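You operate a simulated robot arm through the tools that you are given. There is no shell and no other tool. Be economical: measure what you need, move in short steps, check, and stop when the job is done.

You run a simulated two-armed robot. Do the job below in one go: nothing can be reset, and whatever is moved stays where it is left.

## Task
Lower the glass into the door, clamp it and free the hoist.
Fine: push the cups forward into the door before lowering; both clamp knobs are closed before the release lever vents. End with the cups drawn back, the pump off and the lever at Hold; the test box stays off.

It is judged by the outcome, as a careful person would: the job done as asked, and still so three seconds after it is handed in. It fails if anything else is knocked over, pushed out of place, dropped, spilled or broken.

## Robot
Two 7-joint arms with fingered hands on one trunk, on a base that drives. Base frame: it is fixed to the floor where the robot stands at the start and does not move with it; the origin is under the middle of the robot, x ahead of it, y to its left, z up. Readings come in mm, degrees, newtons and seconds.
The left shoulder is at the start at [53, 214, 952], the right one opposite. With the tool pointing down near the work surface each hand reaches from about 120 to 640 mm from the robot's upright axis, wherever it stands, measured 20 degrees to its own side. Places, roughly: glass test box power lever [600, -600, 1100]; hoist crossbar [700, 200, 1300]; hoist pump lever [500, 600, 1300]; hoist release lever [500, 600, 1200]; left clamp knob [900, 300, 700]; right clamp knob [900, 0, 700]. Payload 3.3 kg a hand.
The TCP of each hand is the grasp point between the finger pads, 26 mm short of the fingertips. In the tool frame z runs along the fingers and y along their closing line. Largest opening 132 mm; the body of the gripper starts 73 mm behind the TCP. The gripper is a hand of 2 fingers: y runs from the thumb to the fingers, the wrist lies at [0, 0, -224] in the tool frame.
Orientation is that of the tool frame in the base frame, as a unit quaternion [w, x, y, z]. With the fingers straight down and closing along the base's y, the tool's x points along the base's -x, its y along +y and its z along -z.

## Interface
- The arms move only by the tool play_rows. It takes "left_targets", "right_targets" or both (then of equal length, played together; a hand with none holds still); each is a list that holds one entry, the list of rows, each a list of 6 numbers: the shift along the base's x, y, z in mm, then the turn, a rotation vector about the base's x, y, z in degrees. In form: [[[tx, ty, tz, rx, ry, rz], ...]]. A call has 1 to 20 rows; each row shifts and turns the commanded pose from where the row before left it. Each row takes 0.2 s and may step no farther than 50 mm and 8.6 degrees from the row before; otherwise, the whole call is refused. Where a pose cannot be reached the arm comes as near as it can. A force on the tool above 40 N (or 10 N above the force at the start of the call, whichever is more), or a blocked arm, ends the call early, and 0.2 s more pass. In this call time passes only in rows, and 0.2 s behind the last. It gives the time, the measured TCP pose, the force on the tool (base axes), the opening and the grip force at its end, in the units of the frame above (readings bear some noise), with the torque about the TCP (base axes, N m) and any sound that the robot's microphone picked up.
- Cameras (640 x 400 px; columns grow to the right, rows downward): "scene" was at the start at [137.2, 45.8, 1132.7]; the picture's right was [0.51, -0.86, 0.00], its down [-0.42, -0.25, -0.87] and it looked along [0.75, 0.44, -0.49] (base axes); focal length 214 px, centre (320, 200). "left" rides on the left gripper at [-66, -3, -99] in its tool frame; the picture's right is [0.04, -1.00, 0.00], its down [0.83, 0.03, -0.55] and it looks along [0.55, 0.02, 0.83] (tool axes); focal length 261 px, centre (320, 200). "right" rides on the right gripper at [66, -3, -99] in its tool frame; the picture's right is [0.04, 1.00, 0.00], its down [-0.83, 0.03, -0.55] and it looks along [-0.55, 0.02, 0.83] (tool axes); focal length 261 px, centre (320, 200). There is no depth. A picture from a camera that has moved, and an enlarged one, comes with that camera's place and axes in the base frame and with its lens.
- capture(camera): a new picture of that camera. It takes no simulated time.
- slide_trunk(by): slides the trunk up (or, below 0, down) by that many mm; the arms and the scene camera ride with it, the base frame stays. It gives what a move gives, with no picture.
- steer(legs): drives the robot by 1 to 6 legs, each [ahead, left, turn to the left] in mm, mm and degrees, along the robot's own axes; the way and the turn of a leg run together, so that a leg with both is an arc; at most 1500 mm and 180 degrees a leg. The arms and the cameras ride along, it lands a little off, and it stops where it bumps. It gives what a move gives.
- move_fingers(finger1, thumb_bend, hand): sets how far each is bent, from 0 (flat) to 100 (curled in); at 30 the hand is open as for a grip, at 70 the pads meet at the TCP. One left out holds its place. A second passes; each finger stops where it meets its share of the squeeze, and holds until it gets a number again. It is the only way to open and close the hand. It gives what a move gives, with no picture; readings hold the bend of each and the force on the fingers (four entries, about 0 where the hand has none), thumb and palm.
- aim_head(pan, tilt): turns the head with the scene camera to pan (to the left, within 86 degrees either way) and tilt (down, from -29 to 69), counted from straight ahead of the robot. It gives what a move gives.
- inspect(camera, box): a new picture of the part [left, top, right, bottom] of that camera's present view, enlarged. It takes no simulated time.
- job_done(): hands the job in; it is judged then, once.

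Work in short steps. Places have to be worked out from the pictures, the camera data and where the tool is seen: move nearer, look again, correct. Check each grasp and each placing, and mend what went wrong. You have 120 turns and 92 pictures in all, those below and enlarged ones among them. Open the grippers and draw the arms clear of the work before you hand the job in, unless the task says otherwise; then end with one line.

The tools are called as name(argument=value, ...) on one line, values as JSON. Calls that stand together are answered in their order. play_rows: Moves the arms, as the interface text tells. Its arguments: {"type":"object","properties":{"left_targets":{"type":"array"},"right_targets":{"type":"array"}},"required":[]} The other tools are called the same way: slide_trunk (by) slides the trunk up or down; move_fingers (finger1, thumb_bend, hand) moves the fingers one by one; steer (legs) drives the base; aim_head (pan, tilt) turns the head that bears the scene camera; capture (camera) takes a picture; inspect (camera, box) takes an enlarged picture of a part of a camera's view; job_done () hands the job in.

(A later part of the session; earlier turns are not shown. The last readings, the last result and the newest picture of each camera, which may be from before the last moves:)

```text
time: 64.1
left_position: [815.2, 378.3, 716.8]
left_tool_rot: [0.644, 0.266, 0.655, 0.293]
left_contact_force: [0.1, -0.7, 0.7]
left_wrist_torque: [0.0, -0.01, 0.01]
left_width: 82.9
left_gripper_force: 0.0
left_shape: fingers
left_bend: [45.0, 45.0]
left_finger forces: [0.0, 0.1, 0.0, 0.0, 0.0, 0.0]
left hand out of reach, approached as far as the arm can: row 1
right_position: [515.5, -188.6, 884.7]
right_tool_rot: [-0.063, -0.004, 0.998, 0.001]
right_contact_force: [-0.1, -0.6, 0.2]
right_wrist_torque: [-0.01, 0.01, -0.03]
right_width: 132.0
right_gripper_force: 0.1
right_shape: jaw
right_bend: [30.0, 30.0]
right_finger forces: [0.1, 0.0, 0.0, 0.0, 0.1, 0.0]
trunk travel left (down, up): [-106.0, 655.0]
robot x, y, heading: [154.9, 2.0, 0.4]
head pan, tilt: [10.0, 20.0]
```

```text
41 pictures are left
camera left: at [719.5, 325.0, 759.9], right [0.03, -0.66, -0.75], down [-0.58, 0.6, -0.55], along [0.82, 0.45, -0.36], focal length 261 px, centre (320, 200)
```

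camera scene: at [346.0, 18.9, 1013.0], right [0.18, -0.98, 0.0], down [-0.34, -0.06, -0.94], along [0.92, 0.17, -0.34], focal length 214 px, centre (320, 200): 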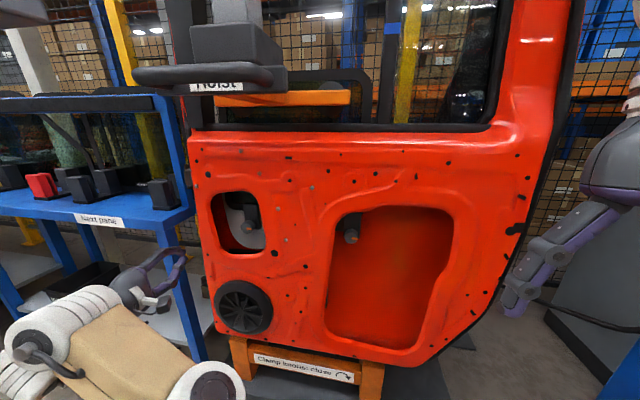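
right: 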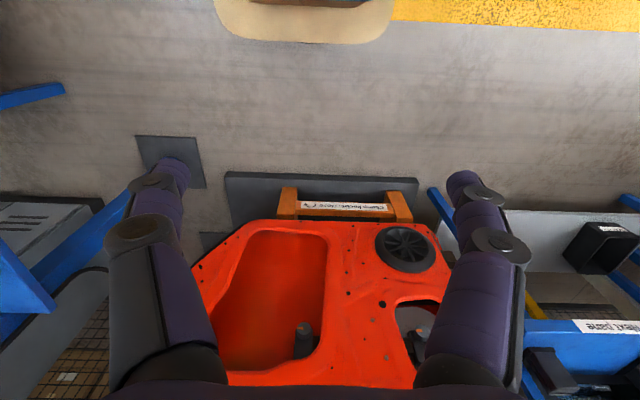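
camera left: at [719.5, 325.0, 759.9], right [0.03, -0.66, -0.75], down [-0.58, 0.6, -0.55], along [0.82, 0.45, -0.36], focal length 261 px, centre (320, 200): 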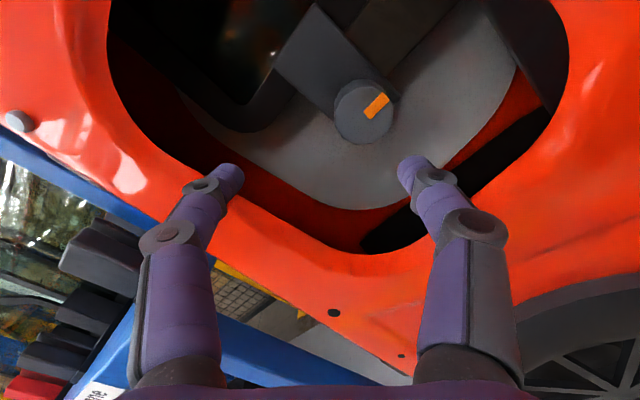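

The hand ended 27 mm left of the target. I correct to the knob axis.

play_rows(left_targets=[[[0, -13, -4, 0, 0, 0], [0, -14, -4, 0, 0, 0], [0, 0, 0, 0, 0, 0]]])

```text
time: 65.1
left_position: [812.4, 388.7, 710.8]
left_tool_rot: [0.641, 0.255, 0.66, 0.298]
left_contact_force: [-4.0, -13.3, 5.7]
left_wrist_torque: [0.63, -0.3, -0.2]
left_width: 73.7
left_gripper_force: 7.0
left_shape: fingers
left_bend: [51.0, 45.0]
left_finger forces: [14.1, 0.0, 0.0, 0.1, 0.0, 0.0]
left hand out of reach, approached as far as the arm can: row 1, 2
right_position: [514.8, -191.3, 885.1]
right_tool_rot: [-0.062, -0.004, 0.998, 0.003]
right_contact_force: [-0.4, -0.8, 0.3]
right_wrist_torque: [-0.02, 0.01, 0.01]
right_width: 131.8
right_gripper_force: 0.1
right_shape: jaw
right_bend: [30.0, 30.0]
right_finger forces: [0.1, 0.1, 0.1, 0.0, 0.0, 0.1]
trunk travel left (down, up): [-106.0, 655.0]
robot x, y, heading: [151.3, -0.2, 0.5]
head pan, tilt: [10.0, 20.0]
stopped in row 3 (left hand): the arm was blocked; the commanded pose is now the measured one
```

The arm is too folded here (moves away instead), and a finger brushed the opening's edge. I drive straight back 130 mm to unfold, then re-approach.

steer(legs=[[-130, 0, 0]])

play_rows(left_targets=[[[20, -10, 0, 0, 0, 0], [20, -10, 0, 0, 0, 0], [20, -10, 0, 0, 0, 0], [20, -7, 0, 0, 0, 0]]])

capture(camera="left")

```text
time: 66.3
left_position: [684.9, 387.0, 710.9]
left_tool_rot: [0.64, 0.255, 0.662, 0.297]
left_contact_force: [-0.4, -0.9, 0.1]
left_wrist_torque: [-0.01, -0.01, 0.0]
left_width: 82.7
left_gripper_force: 0.2
left_shape: fingers
left_bend: [45.0, 45.0]
left_finger forces: [0.1, 0.0, 0.0, 0.1, 0.0, 0.0]
right_position: [386.4, -190.0, 885.6]
right_tool_rot: [-0.062, -0.003, 0.998, 0.001]
right_contact_force: [0.2, -0.1, 0.1]
right_wrist_torque: [0.01, -0.01, 0.01]
right_width: 131.8
right_gripper_force: 0.0
right_shape: jaw
right_bend: [30.0, 30.0]
right_finger forces: [0.1, 0.0, 0.0, 0.1, 0.1, 0.0]
trunk travel left (down, up): [-106.0, 655.0]
robot x, y, heading: [22.8, -0.7, 0.2]
head pan, tilt: [10.0, 20.0]
```

```text
time: 67.5
left_position: [762.8, 382.2, 712.8]
left_tool_rot: [0.635, 0.235, 0.668, 0.308]
left_contact_force: [-0.8, 0.3, 0.0]
left_wrist_torque: [0.0, 0.03, -0.01]
left_width: 83.0
left_gripper_force: 0.1
left_shape: fingers
left_bend: [45.0, 45.0]
left_finger forces: [0.0, 0.0, 0.0, 0.0, 0.0, 0.0]
right_position: [386.4, -190.6, 885.0]
right_tool_rot: [-0.063, -0.003, 0.998, 0.002]
right_contact_force: [-0.4, -0.4, 0.0]
right_wrist_torque: [0.01, -0.02, 0.02]
right_width: 132.0
right_gripper_force: 0.0
right_shape: jaw
right_bend: [30.0, 30.0]
right_finger forces: [0.0, 0.0, 0.0, 0.0, 0.0, 0.0]
trunk travel left (down, up): [-106.0, 655.0]
robot x, y, heading: [25.1, -0.5, 0.1]
head pan, tilt: [10.0, 20.0]
stopped in row 4 (left hand): the arm was blocked; the commanded pose is now the measured one
```

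```text
40 pictures are left
camera left: at [669.5, 321.0, 756.7], right [0.08, -0.67, -0.74], down [-0.62, 0.55, -0.56], along [0.78, 0.5, -0.37], focal length 261 px, centre (320, 200)
```

left: 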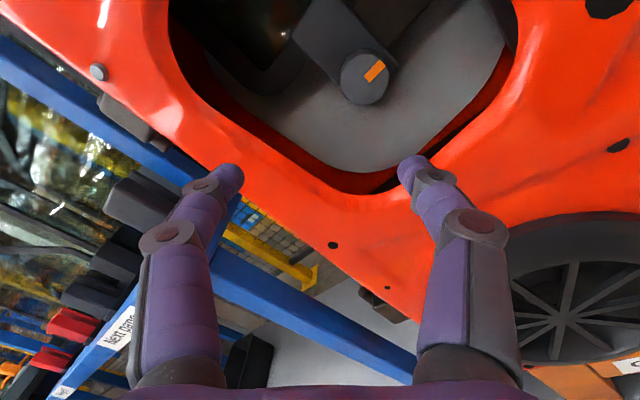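

Blocked without contact: a joint limit in this roll. I roll back to vertical (+45°) and will turn from there in the positive direction.

play_rows(left_targets=[[[0, 0, 0, 8, 0, -1.2], [0, 0, 0, 8, 0, -1.2], [0, -4, 0, 8, 0, -1.2], [0, -9, 0, 8, 0, -1.2], [0, -9, 0, 8, 0, -1.2], [0, -9, -2, 5, 0, 0]]])

```text
time: 68.9
left_position: [759.4, 364.9, 703.0]
left_tool_rot: [0.5, 0.493, 0.496, 0.511]
left_contact_force: [-0.5, -0.3, -0.2]
left_wrist_torque: [0.0, 0.02, 0.0]
left_width: 83.3
left_gripper_force: 0.1
left_shape: fingers
left_bend: [45.0, 45.0]
left_finger forces: [0.0, 0.0, 0.1, 0.0, 0.0, 0.0]
right_position: [386.2, -191.8, 884.8]
right_tool_rot: [-0.062, -0.004, 0.998, 0.002]
right_contact_force: [-0.1, 0.1, 0.5]
right_wrist_torque: [-0.01, -0.01, 0.0]
right_width: 132.1
right_gripper_force: 0.0
right_shape: jaw
right_bend: [30.0, 30.0]
right_finger forces: [0.0, 0.0, 0.1, 0.0, 0.1, 0.1]
trunk travel left (down, up): [-106.0, 655.0]
robot x, y, heading: [22.6, -2.9, 0.4]
head pan, tilt: [10.0, 20.0]
```

Level again at [759,365,703]. I correct to the knob axis and advance to x≈815.

play_rows(left_targets=[[[14, -7, 3, 0, 0, 0], [14, -6, 2, 0, 0, 0], [14, 0, 0, 0, 0, 0], [14, 0, 0, 0, 0, 0]]])

capture(camera="left")

```text
time: 69.9
left_position: [819.5, 331.2, 714.2]
left_tool_rot: [0.512, 0.497, 0.486, 0.505]
left_contact_force: [0.2, 0.8, 0.1]
left_wrist_torque: [0.0, 0.01, 0.01]
left_width: 83.6
left_gripper_force: 0.1
left_shape: fingers
left_bend: [45.0, 45.0]
left_finger forces: [0.0, 0.0, 0.0, 0.0, 0.1, 0.0]
right_position: [386.7, -190.7, 884.0]
right_tool_rot: [-0.061, -0.003, 0.998, 0.002]
right_contact_force: [0.0, -0.3, -0.6]
right_wrist_torque: [-0.01, 0.0, 0.01]
right_width: 131.7
right_gripper_force: 0.1
right_shape: jaw
right_bend: [30.0, 30.0]
right_finger forces: [0.0, 0.0, 0.0, 0.1, 0.1, 0.0]
trunk travel left (down, up): [-106.0, 655.0]
robot x, y, heading: [20.9, 0.4, 0.5]
head pan, tilt: [10.0, 20.0]
```

```text
39 pictures are left
camera left: at [719.6, 266.8, 708.2], right [0.03, 0.04, -1.0], down [-0.54, 0.84, 0.02], along [0.84, 0.54, 0.05], focal length 261 px, centre (320, 200)
```

left: 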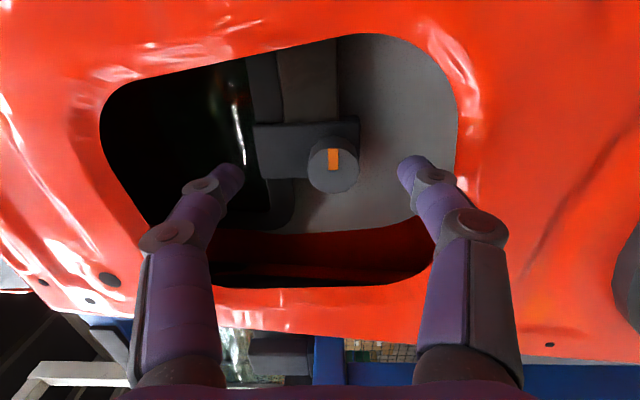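

Now it overshot to y=331 (arm catches up late). Knob again reads [903,352,708]. Correct with a settling row.

play_rows(left_targets=[[[0, 10, -3, 0, 0, 0], [0, 10, -3, 0, 0, 0], [0, 0, 0, 0, 0, 0], [0, 0, 0, 0, 0, 0]]])

```text
time: 70.9
left_position: [818.9, 351.6, 708.4]
left_tool_rot: [0.51, 0.496, 0.486, 0.507]
left_contact_force: [-0.1, -0.1, 0.2]
left_wrist_torque: [-0.03, -0.01, 0.01]
left_width: 83.3
left_gripper_force: 0.0
left_shape: fingers
left_bend: [45.0, 45.0]
left_finger forces: [0.0, 0.0, 0.0, 0.1, 0.1, 0.0]
right_position: [386.6, -190.0, 884.5]
right_tool_rot: [-0.063, -0.003, 0.998, 0.001]
right_contact_force: [0.5, -0.3, -0.4]
right_wrist_torque: [0.02, 0.0, 0.0]
right_width: 131.8
right_gripper_force: 0.0
right_shape: jaw
right_bend: [30.0, 30.0]
right_finger forces: [0.1, 0.0, 0.0, 0.1, 0.1, 0.1]
trunk travel left (down, up): [-106.0, 655.0]
robot x, y, heading: [25.7, -3.9, 0.2]
head pan, tilt: [10.0, 20.0]
```

On axis. Advance 45 mm and check.

play_rows(left_targets=[[[15, 0, 0, 0, 0, 0], [15, 0, 0, 0, 0, 0], [15, 0, 0, 0, 0, 0], [0, 0, 0, 0, 0, 0]]])

capture(camera="left")

```text
time: 71.9
left_position: [863.7, 352.6, 709.1]
left_tool_rot: [0.511, 0.495, 0.487, 0.506]
left_contact_force: [0.3, -0.3, 0.0]
left_wrist_torque: [-0.01, 0.01, -0.02]
left_width: 83.2
left_gripper_force: 0.0
left_shape: fingers
left_bend: [45.0, 45.0]
left_finger forces: [0.1, 0.0, 0.0, 0.1, 0.1, 0.0]
right_position: [386.1, -190.0, 884.4]
right_tool_rot: [-0.062, -0.004, 0.998, 0.001]
right_contact_force: [-0.1, -0.6, 0.0]
right_wrist_torque: [-0.01, -0.03, 0.0]
right_width: 131.7
right_gripper_force: 0.1
right_shape: jaw
right_bend: [30.0, 30.0]
right_finger forces: [0.0, 0.0, 0.0, 0.1, 0.0, 0.1]
trunk travel left (down, up): [-106.0, 655.0]
robot x, y, heading: [23.9, -1.8, 0.5]
head pan, tilt: [10.0, 20.0]
```

```text
38 pictures are left
camera left: at [764.6, 288.1, 703.5], right [0.03, 0.04, -1.0], down [-0.54, 0.84, 0.02], along [0.84, 0.54, 0.05], focal length 261 px, centre (320, 200)
```

left: 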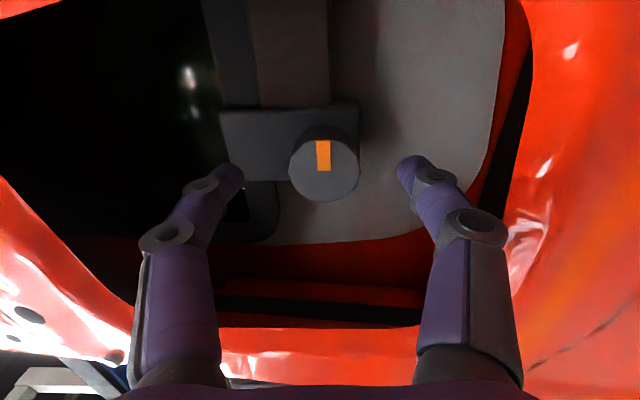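

Well centred. Advance 24 mm more (fingertips ≈11 mm over the knob) and close on it.

play_rows(left_targets=[[[12, 2, 0, 0, 0, 0], [12, 1, 0, 0, 0, 0], [0, 0, 0, 0, 0, 0]]])

move_fingers(hand="left", finger1=70, thumb_bend=70)

capture(camera="left")

```text
time: 72.7
left_position: [863.0, 353.4, 711.1]
left_tool_rot: [0.511, 0.496, 0.487, 0.505]
left_contact_force: [-0.1, 0.6, -0.7]
left_wrist_torque: [0.01, 0.02, 0.02]
left_width: 83.1
left_gripper_force: 0.0
left_shape: fingers
left_bend: [45.0, 45.0]
left_finger forces: [0.0, 0.0, 0.1, 0.0, 0.0, 0.0]
left hand out of reach, approached as far as the arm can: row 1, 2
right_position: [385.3, -190.4, 884.7]
right_tool_rot: [-0.062, -0.004, 0.998, 0.001]
right_contact_force: [-0.2, -1.3, 0.6]
right_wrist_torque: [-0.02, 0.02, -0.01]
right_width: 131.8
right_gripper_force: 0.0
right_shape: jaw
right_bend: [30.0, 30.0]
right_finger forces: [0.1, 0.0, 0.0, 0.1, 0.0, 0.0]
trunk travel left (down, up): [-106.0, 655.0]
robot x, y, heading: [24.1, 2.5, 0.3]
head pan, tilt: [10.0, 20.0]
```

```text
time: 73.7
left_position: [863.8, 353.4, 709.3]
left_tool_rot: [0.511, 0.496, 0.488, 0.505]
left_contact_force: [1.3, 1.2, -7.3]
left_wrist_torque: [0.04, 0.12, 0.02]
left_width: 33.1
left_gripper_force: 10.8
left_shape: fingers
left_bend: [61.0, 63.0]
left_finger forces: [6.7, 0.0, 0.1, 0.0, 13.9, 0.0]
right_position: [387.0, -191.1, 883.4]
right_tool_rot: [-0.063, -0.003, 0.998, 0.001]
right_contact_force: [0.1, 0.2, 0.2]
right_wrist_torque: [0.03, 0.01, -0.03]
right_width: 131.8
right_gripper_force: 0.0
right_shape: jaw
right_bend: [30.0, 30.0]
right_finger forces: [0.0, 0.0, 0.0, 0.0, 0.1, 0.1]
trunk travel left (down, up): [-106.0, 655.0]
robot x, y, heading: [20.9, 0.0, 0.4]
head pan, tilt: [10.0, 20.0]
```

```text
37 pictures are left
camera left: at [765.1, 288.4, 702.4], right [0.03, 0.04, -1.0], down [-0.54, 0.84, 0.02], along [0.84, 0.54, 0.05], focal length 261 px, centre (320, 200)
```

left: 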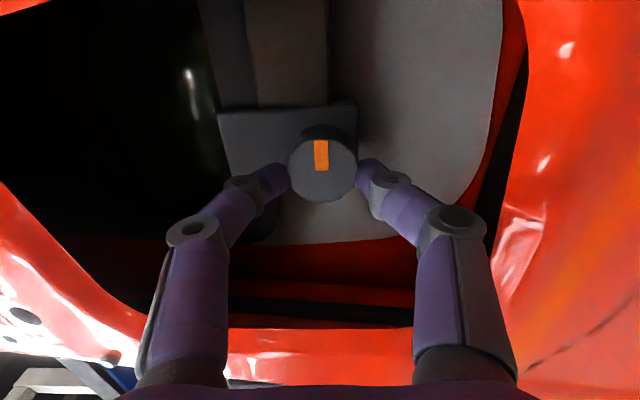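

The tips just hold the knob rim, and the arm is at its reach limit. I open and drive forward 25 mm for a deeper grip.

move_fingers(hand="left", finger1=45, thumb_bend=45)

play_rows(left_targets=[[[-15, 0, 0, 0, 0, 0], [-15, 0, 0, 0, 0, 0]]])

steer(legs=[[45, 0, 0]])

capture(camera="left")

```text
time: 74.7
left_position: [865.3, 352.4, 710.7]
left_tool_rot: [0.511, 0.496, 0.487, 0.505]
left_contact_force: [-0.5, -0.3, -0.4]
left_wrist_torque: [0.02, -0.01, -0.03]
left_width: 82.6
left_gripper_force: 0.1
left_shape: fingers
left_bend: [45.0, 45.0]
left_finger forces: [0.1, 0.0, 0.0, 0.0, 0.0, 0.0]
right_position: [387.5, -190.2, 885.0]
right_tool_rot: [-0.062, -0.003, 0.998, 0.002]
right_contact_force: [-0.3, 0.8, -0.3]
right_wrist_torque: [0.0, -0.03, -0.03]
right_width: 131.5
right_gripper_force: 0.0
right_shape: jaw
right_bend: [30.0, 30.0]
right_finger forces: [0.0, 0.1, 0.1, 0.0, 0.0, 0.1]
trunk travel left (down, up): [-106.0, 655.0]
robot x, y, heading: [22.4, -2.9, 0.6]
head pan, tilt: [10.0, 20.0]
```

```text
time: 75.3
left_position: [833.8, 351.3, 710.2]
left_tool_rot: [0.511, 0.496, 0.487, 0.505]
left_contact_force: [-0.5, -0.1, -0.6]
left_wrist_torque: [-0.03, 0.01, -0.01]
left_width: 82.7
left_gripper_force: 0.1
left_shape: fingers
left_bend: [45.0, 45.0]
left_finger forces: [0.1, 0.1, 0.0, 0.0, 0.0, 0.0]
right_position: [386.3, -190.2, 885.4]
right_tool_rot: [-0.062, -0.004, 0.998, 0.001]
right_contact_force: [-0.3, 0.3, -0.5]
right_wrist_torque: [-0.01, 0.01, -0.01]
right_width: 131.9
right_gripper_force: 0.1
right_shape: jaw
right_bend: [30.0, 30.0]
right_finger forces: [0.0, 0.0, 0.0, 0.1, 0.1, 0.0]
trunk travel left (down, up): [-106.0, 655.0]
robot x, y, heading: [21.8, -1.3, 0.4]
head pan, tilt: [10.0, 20.0]
```

```text
time: 76.2
left_position: [880.6, 353.7, 709.6]
left_tool_rot: [0.511, 0.496, 0.487, 0.505]
left_contact_force: [0.3, -0.8, 0.1]
left_wrist_torque: [0.02, 0.01, 0.0]
left_width: 82.9
left_gripper_force: 0.0
left_shape: fingers
left_bend: [45.0, 45.0]
left_finger forces: [0.1, 0.1, 0.1, 0.0, 0.0, 0.1]
right_position: [433.3, -190.1, 884.9]
right_tool_rot: [-0.062, -0.003, 0.998, 0.002]
right_contact_force: [-0.7, -0.2, 0.0]
right_wrist_torque: [0.03, -0.01, -0.01]
right_width: 131.8
right_gripper_force: 0.1
right_shape: jaw
right_bend: [30.0, 30.0]
right_finger forces: [0.1, 0.1, 0.0, 0.0, 0.0, 0.1]
trunk travel left (down, up): [-106.0, 655.0]
robot x, y, heading: [68.8, -1.9, 0.5]
head pan, tilt: [10.0, 20.0]
```

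```text
36 pictures are left
camera left: at [780.7, 288.2, 703.4], right [0.03, 0.04, -1.0], down [-0.54, 0.84, 0.02], along [0.84, 0.54, 0.05], focal length 261 px, centre (320, 200)
```

left: 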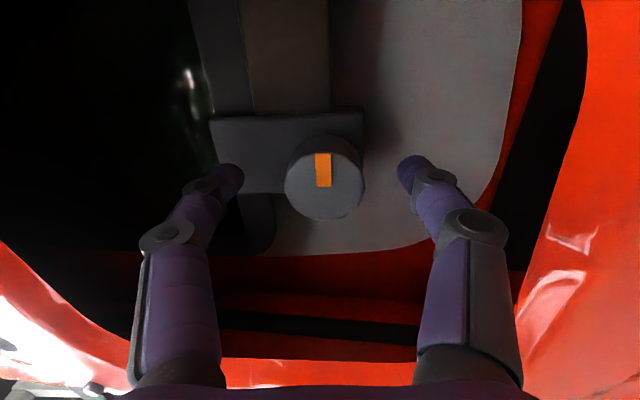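

Good depth. Close on the knob and turn clockwise (+x) by 40° first.

play_rows(left_targets=[[[6, 1, 0, 0, 0, 0], [0, 0, 0, 0, 0, 0]]])

move_fingers(hand="left", finger1=75, thumb_bend=75)

play_rows(left_targets=[[[0, 0, 0, 8, 0, 0], [0, 0, 0, 8, 0, 0], [0, 0, 0, 8, 0, 0], [0, 0, 0, 8, 0, 0], [0, 0, 0, 8, 0, 0]]])

capture(camera="left")

```text
time: 76.8
left_position: [886.1, 354.9, 709.5]
left_tool_rot: [0.511, 0.496, 0.488, 0.505]
left_contact_force: [-0.4, 0.1, -0.6]
left_wrist_torque: [0.01, 0.03, -0.01]
left_width: 82.7
left_gripper_force: 0.1
left_shape: fingers
left_bend: [45.0, 45.0]
left_finger forces: [0.1, 0.0, 0.1, 0.0, 0.0, 0.0]
right_position: [431.7, -190.9, 885.4]
right_tool_rot: [-0.062, -0.003, 0.998, 0.001]
right_contact_force: [-0.2, -0.1, -0.1]
right_wrist_torque: [-0.01, 0.0, -0.02]
right_width: 131.9
right_gripper_force: 0.0
right_shape: jaw
right_bend: [30.0, 30.0]
right_finger forces: [0.0, 0.0, 0.0, 0.1, 0.1, 0.0]
trunk travel left (down, up): [-106.0, 655.0]
robot x, y, heading: [68.0, -0.4, 0.3]
head pan, tilt: [10.0, 20.0]
```

```text
time: 77.8
left_position: [886.9, 353.9, 706.8]
left_tool_rot: [0.51, 0.497, 0.488, 0.505]
left_contact_force: [9.5, 2.6, -8.2]
left_wrist_torque: [0.04, 0.13, 0.09]
left_width: 31.2
left_gripper_force: 15.7
left_shape: fingers
left_bend: [67.0, 65.0]
left_finger forces: [11.4, 0.0, 0.1, 0.0, 20.0, 0.0]
right_position: [432.7, -189.8, 884.2]
right_tool_rot: [-0.063, -0.004, 0.998, 0.002]
right_contact_force: [-0.3, 0.5, 0.7]
right_wrist_torque: [-0.01, 0.0, 0.0]
right_width: 132.0
right_gripper_force: 0.1
right_shape: jaw
right_bend: [30.0, 30.0]
right_finger forces: [0.0, 0.0, 0.1, 0.0, 0.0, 0.0]
trunk travel left (down, up): [-106.0, 655.0]
robot x, y, heading: [69.8, -1.1, 0.2]
head pan, tilt: [10.0, 20.0]
```

```text
time: 79.0
left_position: [887.4, 354.9, 709.2]
left_tool_rot: [0.309, 0.641, 0.284, 0.642]
left_contact_force: [8.0, 1.1, -1.1]
left_wrist_torque: [-0.01, 0.0, 0.03]
left_width: 31.4
left_gripper_force: 14.7
left_shape: fingers
left_bend: [67.0, 65.0]
left_finger forces: [13.3, 0.1, 0.0, 0.0, 16.0, 0.0]
right_position: [431.2, -190.2, 884.5]
right_tool_rot: [-0.063, -0.003, 0.998, 0.002]
right_contact_force: [-0.6, -0.1, 0.3]
right_wrist_torque: [-0.02, 0.01, -0.02]
right_width: 132.3
right_gripper_force: 0.0
right_shape: jaw
right_bend: [30.0, 30.0]
right_finger forces: [0.0, 0.0, 0.1, 0.1, 0.0, 0.0]
trunk travel left (down, up): [-106.0, 655.0]
robot x, y, heading: [71.8, 0.7, 0.1]
head pan, tilt: [10.0, 20.0]
```

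```text
35 pictures are left
camera left: at [787.7, 308.6, 663.7], right [0.03, 0.68, -0.73], down [-0.54, 0.63, 0.56], along [0.84, 0.38, 0.39], focal length 261 px, centre (320, 200)
```

left: 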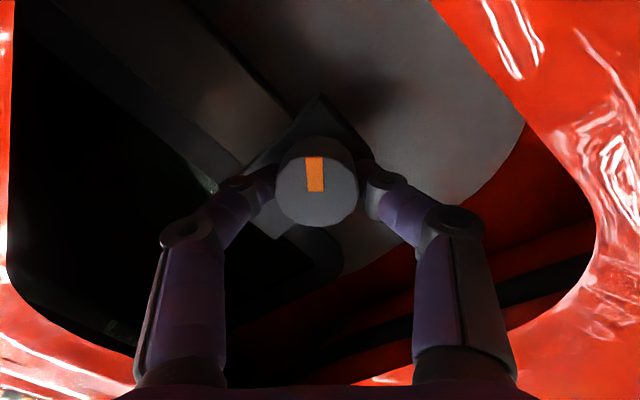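

The knob turns with the hand. I continue clockwise up to the stop.

play_rows(left_targets=[[[0, 0, 0, 8, 0, 0], [0, 0, 0, 8, 0, 0], [0, 0, 0, 8, 0, 0], [0, 0, 0, 8, 0, 0], [0, 0, 0, 8, 0, 0], [0, 0, 0, 8, 0, 0], [0, 0, 0, 8, 0, 0]]])

capture(camera="left")

```text
time: 80.6
left_position: [886.7, 352.6, 712.2]
left_tool_rot: [-0.027, 0.71, -0.052, 0.701]
left_contact_force: [9.6, -2.7, 11.7]
left_wrist_torque: [-0.51, -0.23, -0.03]
left_width: 31.7
left_gripper_force: 16.7
left_shape: fingers
left_bend: [66.0, 66.0]
left_finger forces: [20.3, 0.1, 0.0, 0.0, 13.0, 0.1]
right_position: [430.8, -191.5, 885.7]
right_tool_rot: [-0.062, -0.004, 0.998, 0.002]
right_contact_force: [0.1, -0.3, 0.3]
right_wrist_torque: [0.01, -0.01, -0.02]
right_width: 131.8
right_gripper_force: 0.0
right_shape: jaw
right_bend: [30.0, 30.0]
right_finger forces: [0.0, 0.1, 0.0, 0.0, 0.0, 0.0]
trunk travel left (down, up): [-106.0, 655.0]
robot x, y, heading: [69.8, -0.7, 0.1]
head pan, tilt: [10.0, 20.0]
```

```text
34 pictures are left
camera left: at [787.2, 365.2, 648.8], right [0.04, 0.99, 0.15], down [-0.54, -0.11, 0.83], along [0.84, -0.11, 0.53], focal length 261 px, centre (320, 200)
```

left: 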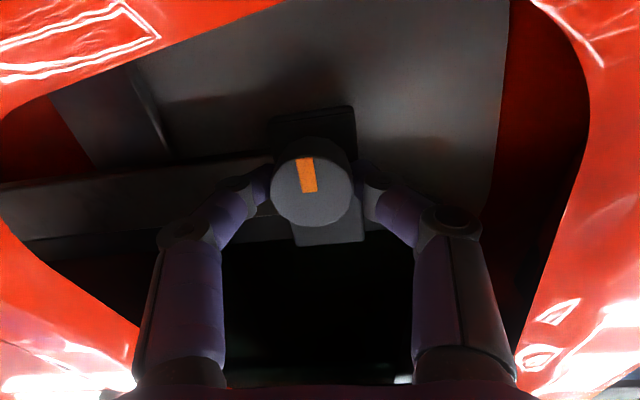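

A stop at 90° (torque 0.5 N m, pointer slips a little). I open, draw back, and check the left knob from the scene.

move_fingers(hand="left", finger1=45, thumb_bend=45)

play_rows(left_targets=[[[-20, 0, 0, 0, 0, 0], [-25, 0, 0, 0, 0, 0], [-30, 0, 0, -8, 0, 0], [-30, 0, 0, -8, 0, 0], [-20, 0, 0, -8, 0, 0], [0, 0, 0, -8, 0, 0], [0, 0, 0, -8, 0, 0]]])

inspect(camera="scene", box=[190, 150, 410, 290])

```text
time: 81.6
left_position: [887.4, 354.2, 709.9]
left_tool_rot: [-0.027, 0.712, -0.051, 0.7]
left_contact_force: [-0.3, 0.2, 0.7]
left_wrist_torque: [-0.02, 0.01, 0.02]
left_width: 82.9
left_gripper_force: 0.0
left_shape: fingers
left_bend: [45.0, 45.0]
left_finger forces: [0.1, 0.1, 0.0, 0.1, 0.1, 0.1]
right_position: [431.4, -190.0, 885.4]
right_tool_rot: [-0.062, -0.003, 0.998, 0.002]
right_contact_force: [0.3, -0.4, -0.9]
right_wrist_torque: [0.0, -0.01, -0.02]
right_width: 131.9
right_gripper_force: 0.0
right_shape: jaw
right_bend: [30.0, 30.0]
right_finger forces: [0.0, 0.0, 0.0, 0.0, 0.0, 0.1]
trunk travel left (down, up): [-106.0, 655.0]
robot x, y, heading: [70.0, -0.5, 0.2]
head pan, tilt: [10.0, 20.0]
```

```text
time: 83.2
left_position: [761.3, 353.6, 708.4]
left_tool_rot: [0.219, 0.678, 0.192, 0.675]
left_contact_force: [0.5, 0.2, 0.3]
left_wrist_torque: [0.02, -0.01, 0.02]
left_width: 82.9
left_gripper_force: 0.0
left_shape: fingers
left_bend: [45.0, 45.0]
left_finger forces: [0.1, 0.1, 0.1, 0.0, 0.0, 0.0]
right_position: [431.7, -189.6, 885.8]
right_tool_rot: [-0.062, -0.004, 0.998, 0.002]
right_contact_force: [0.3, 0.3, -0.4]
right_wrist_torque: [0.0, -0.04, -0.02]
right_width: 132.1
right_gripper_force: 0.0
right_shape: jaw
right_bend: [30.0, 30.0]
right_finger forces: [0.0, 0.0, 0.0, 0.0, 0.0, 0.0]
trunk travel left (down, up): [-106.0, 655.0]
robot x, y, heading: [67.9, 1.0, 0.4]
head pan, tilt: [10.0, 20.0]
```

```text
2.86 times, centred on (300, 220) of scene
camera zoom: at [262.5, 17.7, 1013.0], right [0.18, -0.98, 0.0], down [-0.34, -0.06, -0.94], along [0.92, 0.17, -0.34], focal length 613 px, centre (377, 143)
```

zoom: 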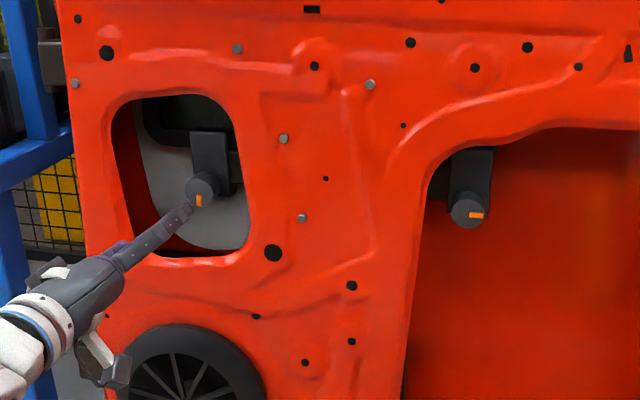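

Left knob pointer is now at 6 o'clock: closed. I move the left hand across to the right knob (≈[903,31,706]), rolling back to vertical.

play_rows(left_targets=[[[0, -40, 0, -8, 0, 0], [0, -40, 0, -8, 0, 0], [0, -40, 0, -8, 0, 0], [0, -40, 0, -8, 0, 0], [0, -40, 0, -8, 0, 0], [0, -40, 0, -8, 0, 0], [0, -40, 0, -8, 0, 0], [0, -40, -1, 0, 0, 0], [0, 0, 0, 0, 0, 0]]])

capture(camera="left")

```text
time: 85.4
left_position: [774.7, 94.9, 686.6]
left_tool_rot: [0.465, 0.504, 0.477, 0.549]
left_contact_force: [0.2, -0.6, 0.5]
left_wrist_torque: [0.0, 0.01, -0.03]
left_width: 83.2
left_gripper_force: 0.1
left_shape: fingers
left_bend: [45.0, 45.0]
left_finger forces: [0.0, 0.0, 0.0, 0.0, 0.0, 0.0]
right_position: [431.8, -189.6, 884.4]
right_tool_rot: [-0.062, -0.003, 0.998, 0.002]
right_contact_force: [-0.4, 0.5, -0.4]
right_wrist_torque: [0.0, -0.03, -0.01]
right_width: 131.9
right_gripper_force: 0.1
right_shape: jaw
right_bend: [30.0, 30.0]
right_finger forces: [0.0, 0.0, 0.0, 0.0, 0.0, 0.1]
trunk travel left (down, up): [-106.0, 655.0]
robot x, y, heading: [69.7, 0.1, 0.4]
head pan, tilt: [10.0, 20.0]
stopped in row 9 (left hand): the arm was blocked; the commanded pose is now the measured one
```

```text
32 pictures are left
camera left: at [680.5, 23.1, 672.7], right [0.03, 0.15, -0.99], down [-0.6, 0.79, 0.11], along [0.8, 0.59, 0.11], focal length 261 px, centre (320, 200)
```

left: 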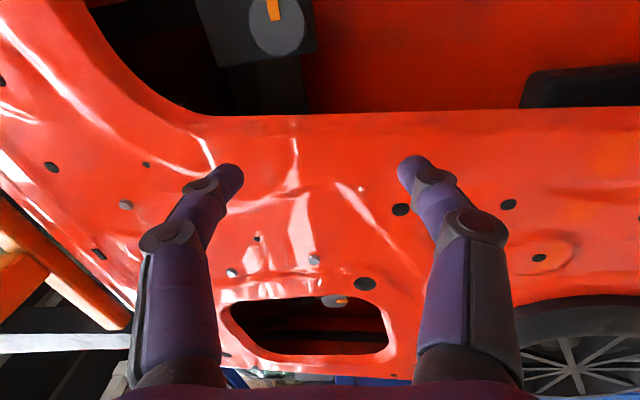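

The arm can't cross that far. I'd strafe right ~130 mm; first I check right-side clearance to the test box.

aim_head(pan=-55, tilt=35)

capture(camera="scene")

```text
time: 86.8
left_position: [774.6, 93.2, 684.8]
left_tool_rot: [0.466, 0.504, 0.477, 0.549]
left_contact_force: [-0.1, 0.1, 0.5]
left_wrist_torque: [0.02, -0.03, 0.02]
left_width: 83.3
left_gripper_force: 0.0
left_shape: fingers
left_bend: [45.0, 45.0]
left_finger forces: [0.0, 0.1, 0.1, 0.0, 0.1, 0.0]
right_position: [432.8, -191.0, 885.4]
right_tool_rot: [-0.062, -0.004, 0.998, 0.001]
right_contact_force: [0.2, -0.5, -0.4]
right_wrist_torque: [-0.01, 0.01, -0.01]
right_width: 131.8
right_gripper_force: 0.1
right_shape: jaw
right_bend: [30.0, 30.0]
right_finger forces: [0.0, 0.1, 0.0, 0.0, 0.1, 0.0]
trunk travel left (down, up): [-106.0, 655.0]
robot x, y, heading: [67.3, -1.8, 0.2]
head pan, tilt: [-55.0, 35.0]
```

```text
31 pictures are left
camera scene: at [221.9, -71.0, 989.2], right [-0.82, -0.58, 0.0], down [-0.33, 0.47, -0.82], along [0.47, -0.67, -0.57], focal length 214 px, centre (320, 200)
```

scene: 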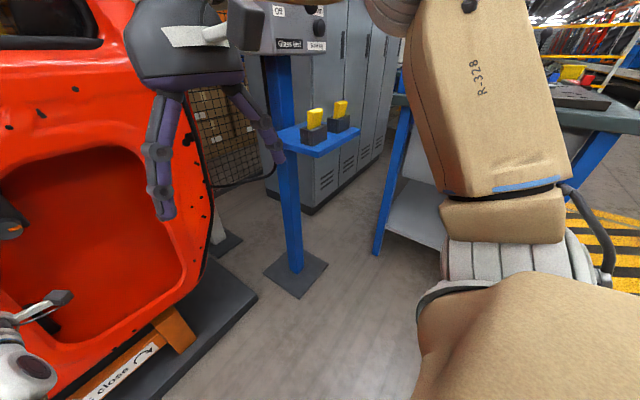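

Enough clearance (elbow stays >150 mm from the box). I strafe right 130 mm.

steer(legs=[[0, -130, 0]])

play_rows(left_targets=[[[0, 20, 7, 0, 0, -2], [0, 20, 7, 0, -1, -2], [0, 20, 6, 0, -1, -2], [0, 6, 0, 0, 0, 0], [0, 0, 0, 0, 0, 0]]])

capture(camera="left")

```text
time: 88.1
left_position: [775.4, -33.9, 685.8]
left_tool_rot: [0.465, 0.504, 0.478, 0.549]
left_contact_force: [0.3, 0.0, 0.6]
left_wrist_torque: [-0.01, 0.01, -0.02]
left_width: 83.2
left_gripper_force: 0.0
left_shape: fingers
left_bend: [45.0, 45.0]
left_finger forces: [0.0, 0.1, 0.1, 0.0, 0.0, 0.0]
right_position: [432.6, -319.7, 885.9]
right_tool_rot: [-0.062, -0.004, 0.998, 0.002]
right_contact_force: [0.9, 0.5, -0.2]
right_wrist_torque: [-0.04, 0.0, 0.01]
right_width: 131.7
right_gripper_force: 0.1
right_shape: jaw
right_bend: [30.0, 30.0]
right_finger forces: [0.1, 0.0, 0.0, 0.1, 0.0, 0.1]
trunk travel left (down, up): [-106.0, 655.0]
robot x, y, heading: [69.1, -132.3, 0.3]
head pan, tilt: [-55.0, 35.0]
```

```text
time: 89.3
left_position: [775.1, 32.2, 705.4]
left_tool_rot: [0.501, 0.52, 0.442, 0.532]
left_contact_force: [0.8, 0.1, 0.0]
left_wrist_torque: [0.01, 0.03, -0.02]
left_width: 83.1
left_gripper_force: 0.0
left_shape: fingers
left_bend: [45.0, 45.0]
left_finger forces: [0.0, 0.1, 0.1, 0.0, 0.0, 0.1]
right_position: [432.2, -319.0, 884.7]
right_tool_rot: [-0.062, -0.003, 0.998, 0.002]
right_contact_force: [-0.2, -0.1, 0.5]
right_wrist_torque: [-0.02, 0.01, 0.01]
right_width: 132.3
right_gripper_force: 0.1
right_shape: jaw
right_bend: [30.0, 30.0]
right_finger forces: [0.0, 0.0, 0.0, 0.0, 0.0, 0.0]
trunk travel left (down, up): [-106.0, 655.0]
robot x, y, heading: [70.8, -132.5, 0.5]
head pan, tilt: [-55.0, 35.0]
```

```text
30 pictures are left
camera left: at [674.5, -29.1, 688.4], right [0.08, 0.15, -0.99], down [-0.52, 0.85, 0.09], along [0.85, 0.51, 0.14], focal length 261 px, centre (320, 200)
```

left: 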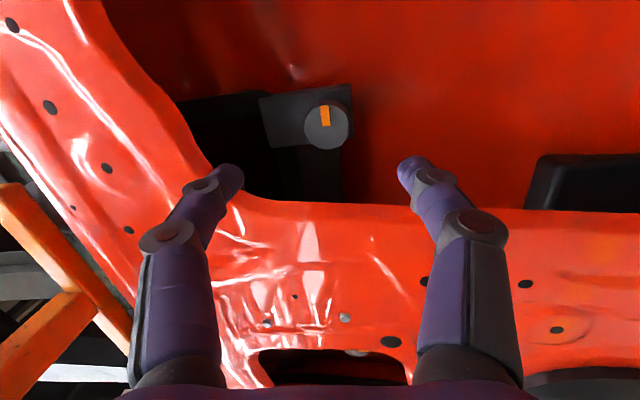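

Right knob at ≈[903,32,708]. I straighten the hand slightly and advance 70 mm.

play_rows(left_targets=[[[15, 0, 1, -3, 2, 1.5], [15, 0, 1, -3, 2, 1.5], [15, 0, 1, 0, 0, 0], [15, 0, 0, 0, 0, 0], [10, 0, 0, 0, 0, 0], [0, 0, 0, 0, 0, 0]]])

capture(camera="left")

```text
time: 90.7
left_position: [843.7, 31.3, 708.5]
left_tool_rot: [0.498, 0.499, 0.5, 0.503]
left_contact_force: [0.0, 0.5, 0.0]
left_wrist_torque: [0.0, 0.01, 0.02]
left_width: 83.1
left_gripper_force: 0.0
left_shape: fingers
left_bend: [45.0, 45.0]
left_finger forces: [0.0, 0.0, 0.0, 0.0, 0.0, 0.0]
right_position: [432.5, -317.8, 884.6]
right_tool_rot: [-0.062, -0.004, 0.998, 0.001]
right_contact_force: [1.0, -0.3, 0.0]
right_wrist_torque: [-0.01, 0.02, 0.03]
right_width: 131.9
right_gripper_force: 0.1
right_shape: jaw
right_bend: [30.0, 30.0]
right_finger forces: [0.0, 0.1, 0.1, 0.0, 0.1, 0.0]
trunk travel left (down, up): [-106.0, 655.0]
robot x, y, heading: [71.8, -130.6, 0.4]
head pan, tilt: [-55.0, 35.0]
```

```text
29 pictures are left
camera left: at [747.0, -35.5, 705.1], right [0.0, 0.04, -1.0], down [-0.56, 0.83, 0.04], along [0.83, 0.56, 0.03], focal length 261 px, centre (320, 200)
```

left: 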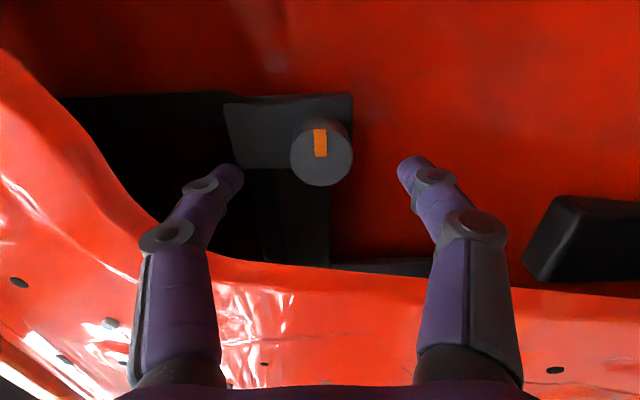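

Centred. Advance 43 mm, then close and turn 40°.

play_rows(left_targets=[[[15, 1, 0, 0, 0, 0], [15, 1, 0, 0, 0, 0], [13, 0, 0, 0, 0, 0], [0, 0, 0, 0, 0, 0]]])

move_fingers(hand="left", finger1=75, thumb_bend=75)

play_rows(left_targets=[[[0, 0, 0, 8, 0, 0], [0, 0, 0, 8, 0, 0], [0, 0, 0, 8, 0, 0], [0, 0, 0, 8, 0, 0], [0, 0, 0, 8, 0, 0]]])

capture(camera="left")

```text
time: 91.7
left_position: [888.1, 33.2, 708.9]
left_tool_rot: [0.497, 0.498, 0.501, 0.504]
left_contact_force: [-16.7, 1.1, -2.4]
left_wrist_torque: [-0.02, -0.76, -0.02]
left_width: 83.0
left_gripper_force: 8.4
left_shape: fingers
left_bend: [47.0, 45.0]
left_finger forces: [16.3, 0.1, 0.1, 0.0, 0.0, 0.1]
right_position: [432.1, -319.3, 885.0]
right_tool_rot: [-0.062, -0.004, 0.998, 0.001]
right_contact_force: [-0.3, 0.5, -0.7]
right_wrist_torque: [-0.03, 0.0, 0.02]
right_width: 131.9
right_gripper_force: 0.1
right_shape: jaw
right_bend: [30.0, 30.0]
right_finger forces: [0.1, 0.0, 0.0, 0.0, 0.0, 0.0]
trunk travel left (down, up): [-106.0, 655.0]
robot x, y, heading: [71.9, -130.9, 0.3]
head pan, tilt: [-55.0, 35.0]
```

```text
time: 92.7
left_position: [889.2, 33.9, 706.2]
left_tool_rot: [0.497, 0.499, 0.501, 0.502]
left_contact_force: [10.3, 0.8, -2.4]
left_wrist_torque: [0.01, -0.05, 0.03]
left_width: 30.0
left_gripper_force: 15.4
left_shape: fingers
left_bend: [69.0, 66.0]
left_finger forces: [14.4, 0.0, 0.1, 0.1, 16.7, 0.0]
right_position: [434.4, -319.9, 883.9]
right_tool_rot: [-0.063, -0.003, 0.998, 0.002]
right_contact_force: [0.5, 0.1, 0.2]
right_wrist_torque: [0.0, 0.02, 0.0]
right_width: 131.9
right_gripper_force: 0.1
right_shape: jaw
right_bend: [30.0, 30.0]
right_finger forces: [0.1, 0.0, 0.1, 0.0, 0.1, 0.1]
trunk travel left (down, up): [-106.0, 655.0]
robot x, y, heading: [67.8, -128.8, 0.5]
head pan, tilt: [-55.0, 35.0]
```

```text
time: 93.9
left_position: [889.0, 32.5, 708.4]
left_tool_rot: [0.297, 0.639, 0.297, 0.645]
left_contact_force: [16.8, 4.6, 2.4]
left_wrist_torque: [-0.08, -0.07, 0.08]
left_width: 30.7
left_gripper_force: 17.2
left_shape: fingers
left_bend: [67.0, 66.0]
left_finger forces: [15.2, 0.0, 0.1, 0.1, 18.7, 0.0]
right_position: [434.4, -319.4, 884.4]
right_tool_rot: [-0.064, -0.003, 0.998, 0.002]
right_contact_force: [0.0, -0.6, -1.5]
right_wrist_torque: [0.02, 0.0, 0.02]
right_width: 132.0
right_gripper_force: 0.1
right_shape: jaw
right_bend: [30.0, 30.0]
right_finger forces: [0.0, 0.0, 0.0, 0.1, 0.0, 0.1]
trunk travel left (down, up): [-106.0, 655.0]
robot x, y, heading: [71.6, -127.6, 0.5]
head pan, tilt: [-55.0, 35.0]
```

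```text
28 pictures are left
camera left: at [791.1, -16.1, 663.6], right [0.0, 0.68, -0.74], down [-0.56, 0.61, 0.56], along [0.83, 0.41, 0.38], focal length 261 px, centre (320, 200)
```

left: 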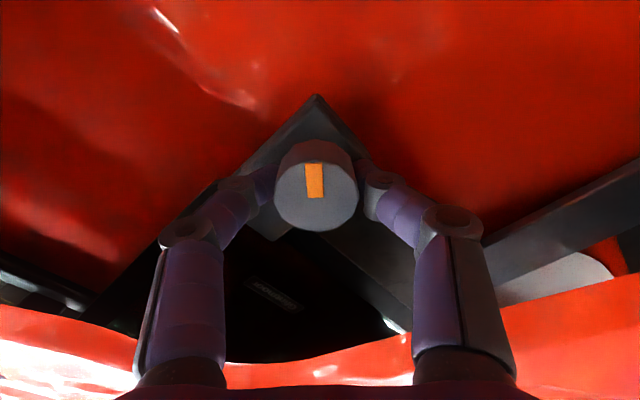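

The right knob turns with the hand. Continue to the stop.

play_rows(left_targets=[[[-1, 0, 0, 8, 0, 0], [-1, 0, 0, 8, 0, 0], [0, 0, 0, 8, 0, 0], [0, 0, 0, 8, 0, 0], [0, 0, 0, 8, 0, 0], [0, 0, 0, 8, 0, 0], [0, 0, 0, 7, 0, 0]]])

capture(camera="left")

```text
time: 95.5
left_position: [885.4, 31.5, 709.7]
left_tool_rot: [-0.031, 0.703, -0.035, 0.709]
left_contact_force: [17.7, 1.1, 15.8]
left_wrist_torque: [-0.14, -0.33, -0.14]
left_width: 32.6
left_gripper_force: 15.2
left_shape: fingers
left_bend: [65.0, 65.0]
left_finger forces: [14.4, 0.1, 0.0, 0.0, 16.7, 0.0]
right_position: [431.9, -319.7, 885.1]
right_tool_rot: [-0.062, -0.004, 0.998, 0.002]
right_contact_force: [-0.4, -0.4, -0.3]
right_wrist_torque: [0.02, 0.0, 0.02]
right_width: 131.8
right_gripper_force: 0.1
right_shape: jaw
right_bend: [30.0, 30.0]
right_finger forces: [0.0, 0.1, 0.1, 0.0, 0.0, 0.1]
trunk travel left (down, up): [-106.0, 655.0]
robot x, y, heading: [71.7, -126.9, 0.4]
head pan, tilt: [-55.0, 35.0]
```

```text
27 pictures are left
camera left: at [788.2, 39.9, 643.4], right [0.0, 0.99, 0.13], down [-0.56, -0.11, 0.82], along [0.83, -0.08, 0.56], focal length 261 px, centre (320, 200)
```

left: 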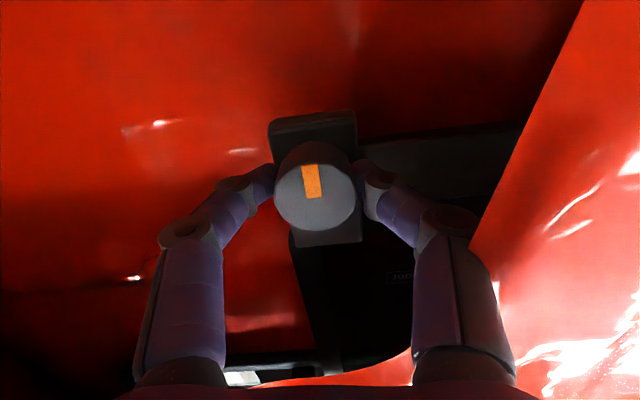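

It reached the stop as well. I open just a little (near the opening's edge) and draw back, then check both pointers.

move_fingers(hand="left", finger1=56, thumb_bend=56)

play_rows(left_targets=[[[-20, 0, 0, 0, 0, 0], [-25, 0, 0, 0, 0, 0], [-30, 0, 0, 0, 0, 0], [-30, 0, 0, 0, 0, 0]]])

aim_head(pan=20, tilt=20)

inspect(camera="scene", box=[200, 100, 440, 290])

```text
time: 96.5
left_position: [885.6, 32.8, 707.1]
left_tool_rot: [-0.031, 0.704, -0.032, 0.709]
left_contact_force: [0.4, -2.2, -0.5]
left_wrist_torque: [-0.01, -0.03, 0.06]
left_width: 45.2
left_gripper_force: 1.0
left_shape: fingers
left_bend: [56.0, 56.0]
left_finger forces: [0.0, 0.0, 0.0, 0.0, 2.0, 0.0]
right_position: [432.9, -317.8, 884.3]
right_tool_rot: [-0.062, -0.003, 0.998, 0.002]
right_contact_force: [0.7, 0.5, 0.1]
right_wrist_torque: [0.0, 0.01, 0.01]
right_width: 131.9
right_gripper_force: 0.1
right_shape: jaw
right_bend: [30.0, 30.0]
right_finger forces: [0.0, 0.0, 0.1, 0.1, 0.0, 0.0]
trunk travel left (down, up): [-106.0, 655.0]
robot x, y, heading: [70.9, -130.2, 0.4]
head pan, tilt: [-55.0, 35.0]
```

```text
time: 97.5
left_position: [779.9, 35.0, 707.9]
left_tool_rot: [-0.031, 0.704, -0.033, 0.709]
left_contact_force: [-0.4, 0.3, 1.1]
left_wrist_torque: [-0.01, 0.0, -0.01]
left_width: 45.9
left_gripper_force: 0.1
left_shape: fingers
left_bend: [56.0, 56.0]
left_finger forces: [0.1, 0.1, 0.0, 0.0, 0.0, 0.0]
right_position: [432.0, -319.7, 885.1]
right_tool_rot: [-0.061, -0.004, 0.998, 0.001]
right_contact_force: [-0.6, 0.1, 0.5]
right_wrist_torque: [-0.01, 0.0, 0.0]
right_width: 132.0
right_gripper_force: 0.0
right_shape: jaw
right_bend: [30.0, 30.0]
right_finger forces: [0.1, 0.0, 0.0, 0.0, 0.0, 0.1]
trunk travel left (down, up): [-106.0, 655.0]
robot x, y, heading: [69.8, -130.5, 0.4]
head pan, tilt: [-55.0, 35.0]
```

```text
time: 99.0
left_position: [780.6, 36.6, 708.7]
left_tool_rot: [-0.031, 0.704, -0.032, 0.709]
left_contact_force: [0.1, 0.0, -0.2]
left_wrist_torque: [0.0, -0.04, 0.02]
left_width: 46.0
left_gripper_force: 0.0
left_shape: fingers
left_bend: [56.0, 56.0]
left_finger forces: [0.0, 0.0, 0.0, 0.1, 0.0, 0.0]
right_position: [433.1, -319.9, 885.8]
right_tool_rot: [-0.061, -0.003, 0.998, 0.001]
right_contact_force: [-0.4, -1.0, 0.2]
right_wrist_torque: [-0.01, -0.02, 0.0]
right_width: 131.9
right_gripper_force: 0.1
right_shape: jaw
right_bend: [30.0, 30.0]
right_finger forces: [0.0, 0.0, 0.0, 0.0, 0.1, 0.1]
trunk travel left (down, up): [-106.0, 655.0]
robot x, y, heading: [71.0, -130.7, 0.2]
head pan, tilt: [20.0, 20.0]
```

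```text
2.11 times, centred on (320, 195) of scene
camera zoom: at [259.1, -96.0, 1013.0], right [0.35, -0.94, 0.0], down [-0.32, -0.12, -0.94], along [0.88, 0.33, -0.34], focal length 452 px, centre (320, 210)
```

zoom: 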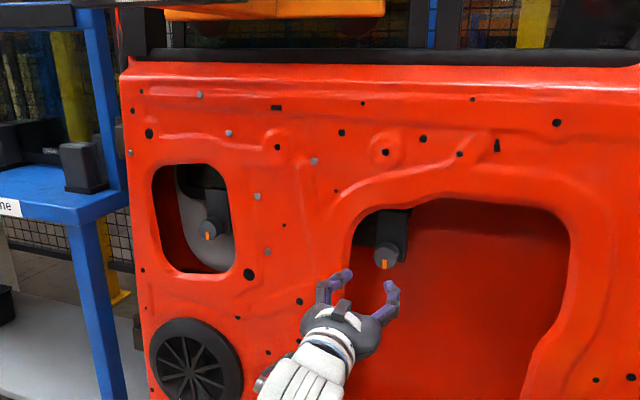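

Both pointers are at 6 o'clock: clamps closed. I back away 330 mm, raise the trunk, and strafe left toward the panel.

steer(legs=[[-330, 0, 0]])

slide_trunk(by=330)

steer(legs=[[0, 260, 0]])

aim_head(pan=20, tilt=5)

capture(camera="scene")

```text
time: 101.1
left_position: [452.5, 31.4, 708.6]
left_tool_rot: [-0.03, 0.704, -0.034, 0.709]
left_contact_force: [0.7, 0.8, 0.2]
left_wrist_torque: [0.02, 0.01, 0.01]
left_width: 45.7
left_gripper_force: 0.1
left_shape: fingers
left_bend: [56.0, 56.0]
left_finger forces: [0.0, 0.0, 0.0, 0.0, 0.1, 0.1]
right_position: [103.6, -321.7, 885.8]
right_tool_rot: [-0.062, -0.002, 0.998, 0.001]
right_contact_force: [0.1, -0.6, -0.1]
right_wrist_torque: [-0.03, 0.02, 0.01]
right_width: 131.8
right_gripper_force: 0.1
right_shape: jaw
right_bend: [30.0, 30.0]
right_finger forces: [0.0, 0.0, 0.1, 0.0, 0.0, 0.1]
trunk travel left (down, up): [-106.0, 655.0]
robot x, y, heading: [-254.4, -127.1, -0.1]
head pan, tilt: [20.0, 20.0]
```

```text
time: 104.4
left_position: [454.1, 31.5, 1037.5]
left_tool_rot: [-0.03, 0.704, -0.034, 0.709]
left_contact_force: [0.4, 1.6, -0.1]
left_wrist_torque: [0.03, 0.01, -0.01]
left_width: 45.6
left_gripper_force: 0.0
left_shape: fingers
left_bend: [56.0, 56.0]
left_finger forces: [0.0, 0.0, 0.0, 0.0, 0.1, 0.1]
right_position: [104.3, -322.4, 1215.1]
right_tool_rot: [-0.062, -0.001, 0.998, 0.002]
right_contact_force: [-0.3, 1.1, -0.1]
right_wrist_torque: [0.02, 0.03, 0.04]
right_width: 131.8
right_gripper_force: 0.0
right_shape: jaw
right_bend: [30.0, 30.0]
right_finger forces: [0.0, 0.1, 0.1, 0.1, 0.1, 0.1]
trunk travel left (down, up): [-436.0, 325.0]
robot x, y, heading: [-260.4, -131.6, 0.4]
head pan, tilt: [20.0, 20.0]
```

```text
time: 106.2
left_position: [452.4, 294.2, 1038.2]
left_tool_rot: [-0.03, 0.704, -0.034, 0.709]
left_contact_force: [0.9, 0.1, 0.5]
left_wrist_torque: [-0.01, -0.02, 0.0]
left_width: 45.6
left_gripper_force: 0.0
left_shape: fingers
left_bend: [56.0, 56.0]
left_finger forces: [0.0, 0.1, 0.0, 0.0, 0.1, 0.0]
right_position: [103.6, -59.8, 1215.8]
right_tool_rot: [-0.062, -0.002, 0.998, 0.002]
right_contact_force: [0.5, 0.4, 0.8]
right_wrist_torque: [0.0, 0.01, 0.0]
right_width: 131.8
right_gripper_force: 0.0
right_shape: jaw
right_bend: [30.0, 30.0]
right_finger forces: [0.0, 0.1, 0.0, 0.0, 0.0, 0.1]
trunk travel left (down, up): [-436.0, 325.0]
robot x, y, heading: [-255.5, 132.6, 0.1]
head pan, tilt: [20.0, 20.0]
```

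```text
time: 107.0
left_position: [451.9, 293.2, 1038.9]
left_tool_rot: [-0.03, 0.704, -0.033, 0.709]
left_contact_force: [-0.1, 0.0, 0.3]
left_wrist_torque: [0.01, -0.04, -0.05]
left_width: 45.7
left_gripper_force: 0.1
left_shape: fingers
left_bend: [56.0, 56.0]
left_finger forces: [0.0, 0.1, 0.0, 0.1, 0.0, 0.1]
right_position: [103.4, -59.4, 1215.6]
right_tool_rot: [-0.062, -0.001, 0.998, 0.002]
right_contact_force: [0.5, 1.3, 0.8]
right_wrist_torque: [0.0, 0.02, -0.01]
right_width: 131.9
right_gripper_force: 0.1
right_shape: jaw
right_bend: [30.0, 30.0]
right_finger forces: [0.0, 0.0, 0.0, 0.0, 0.0, 0.1]
trunk travel left (down, up): [-436.0, 325.0]
robot x, y, heading: [-257.8, 135.6, 0.4]
head pan, tilt: [20.0, 5.0]
```

```text
25 pictures are left
camera scene: at [-149.4, 162.9, 1374.2], right [0.35, -0.94, 0.0], down [-0.08, -0.03, -1.0], along [0.93, 0.34, -0.09], focal length 214 px, centre (320, 200)
```

scene: 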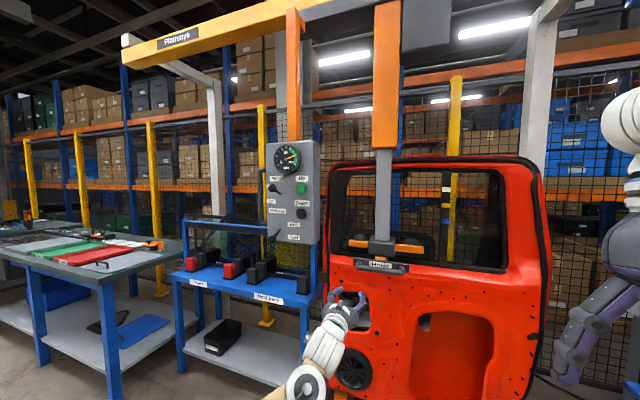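

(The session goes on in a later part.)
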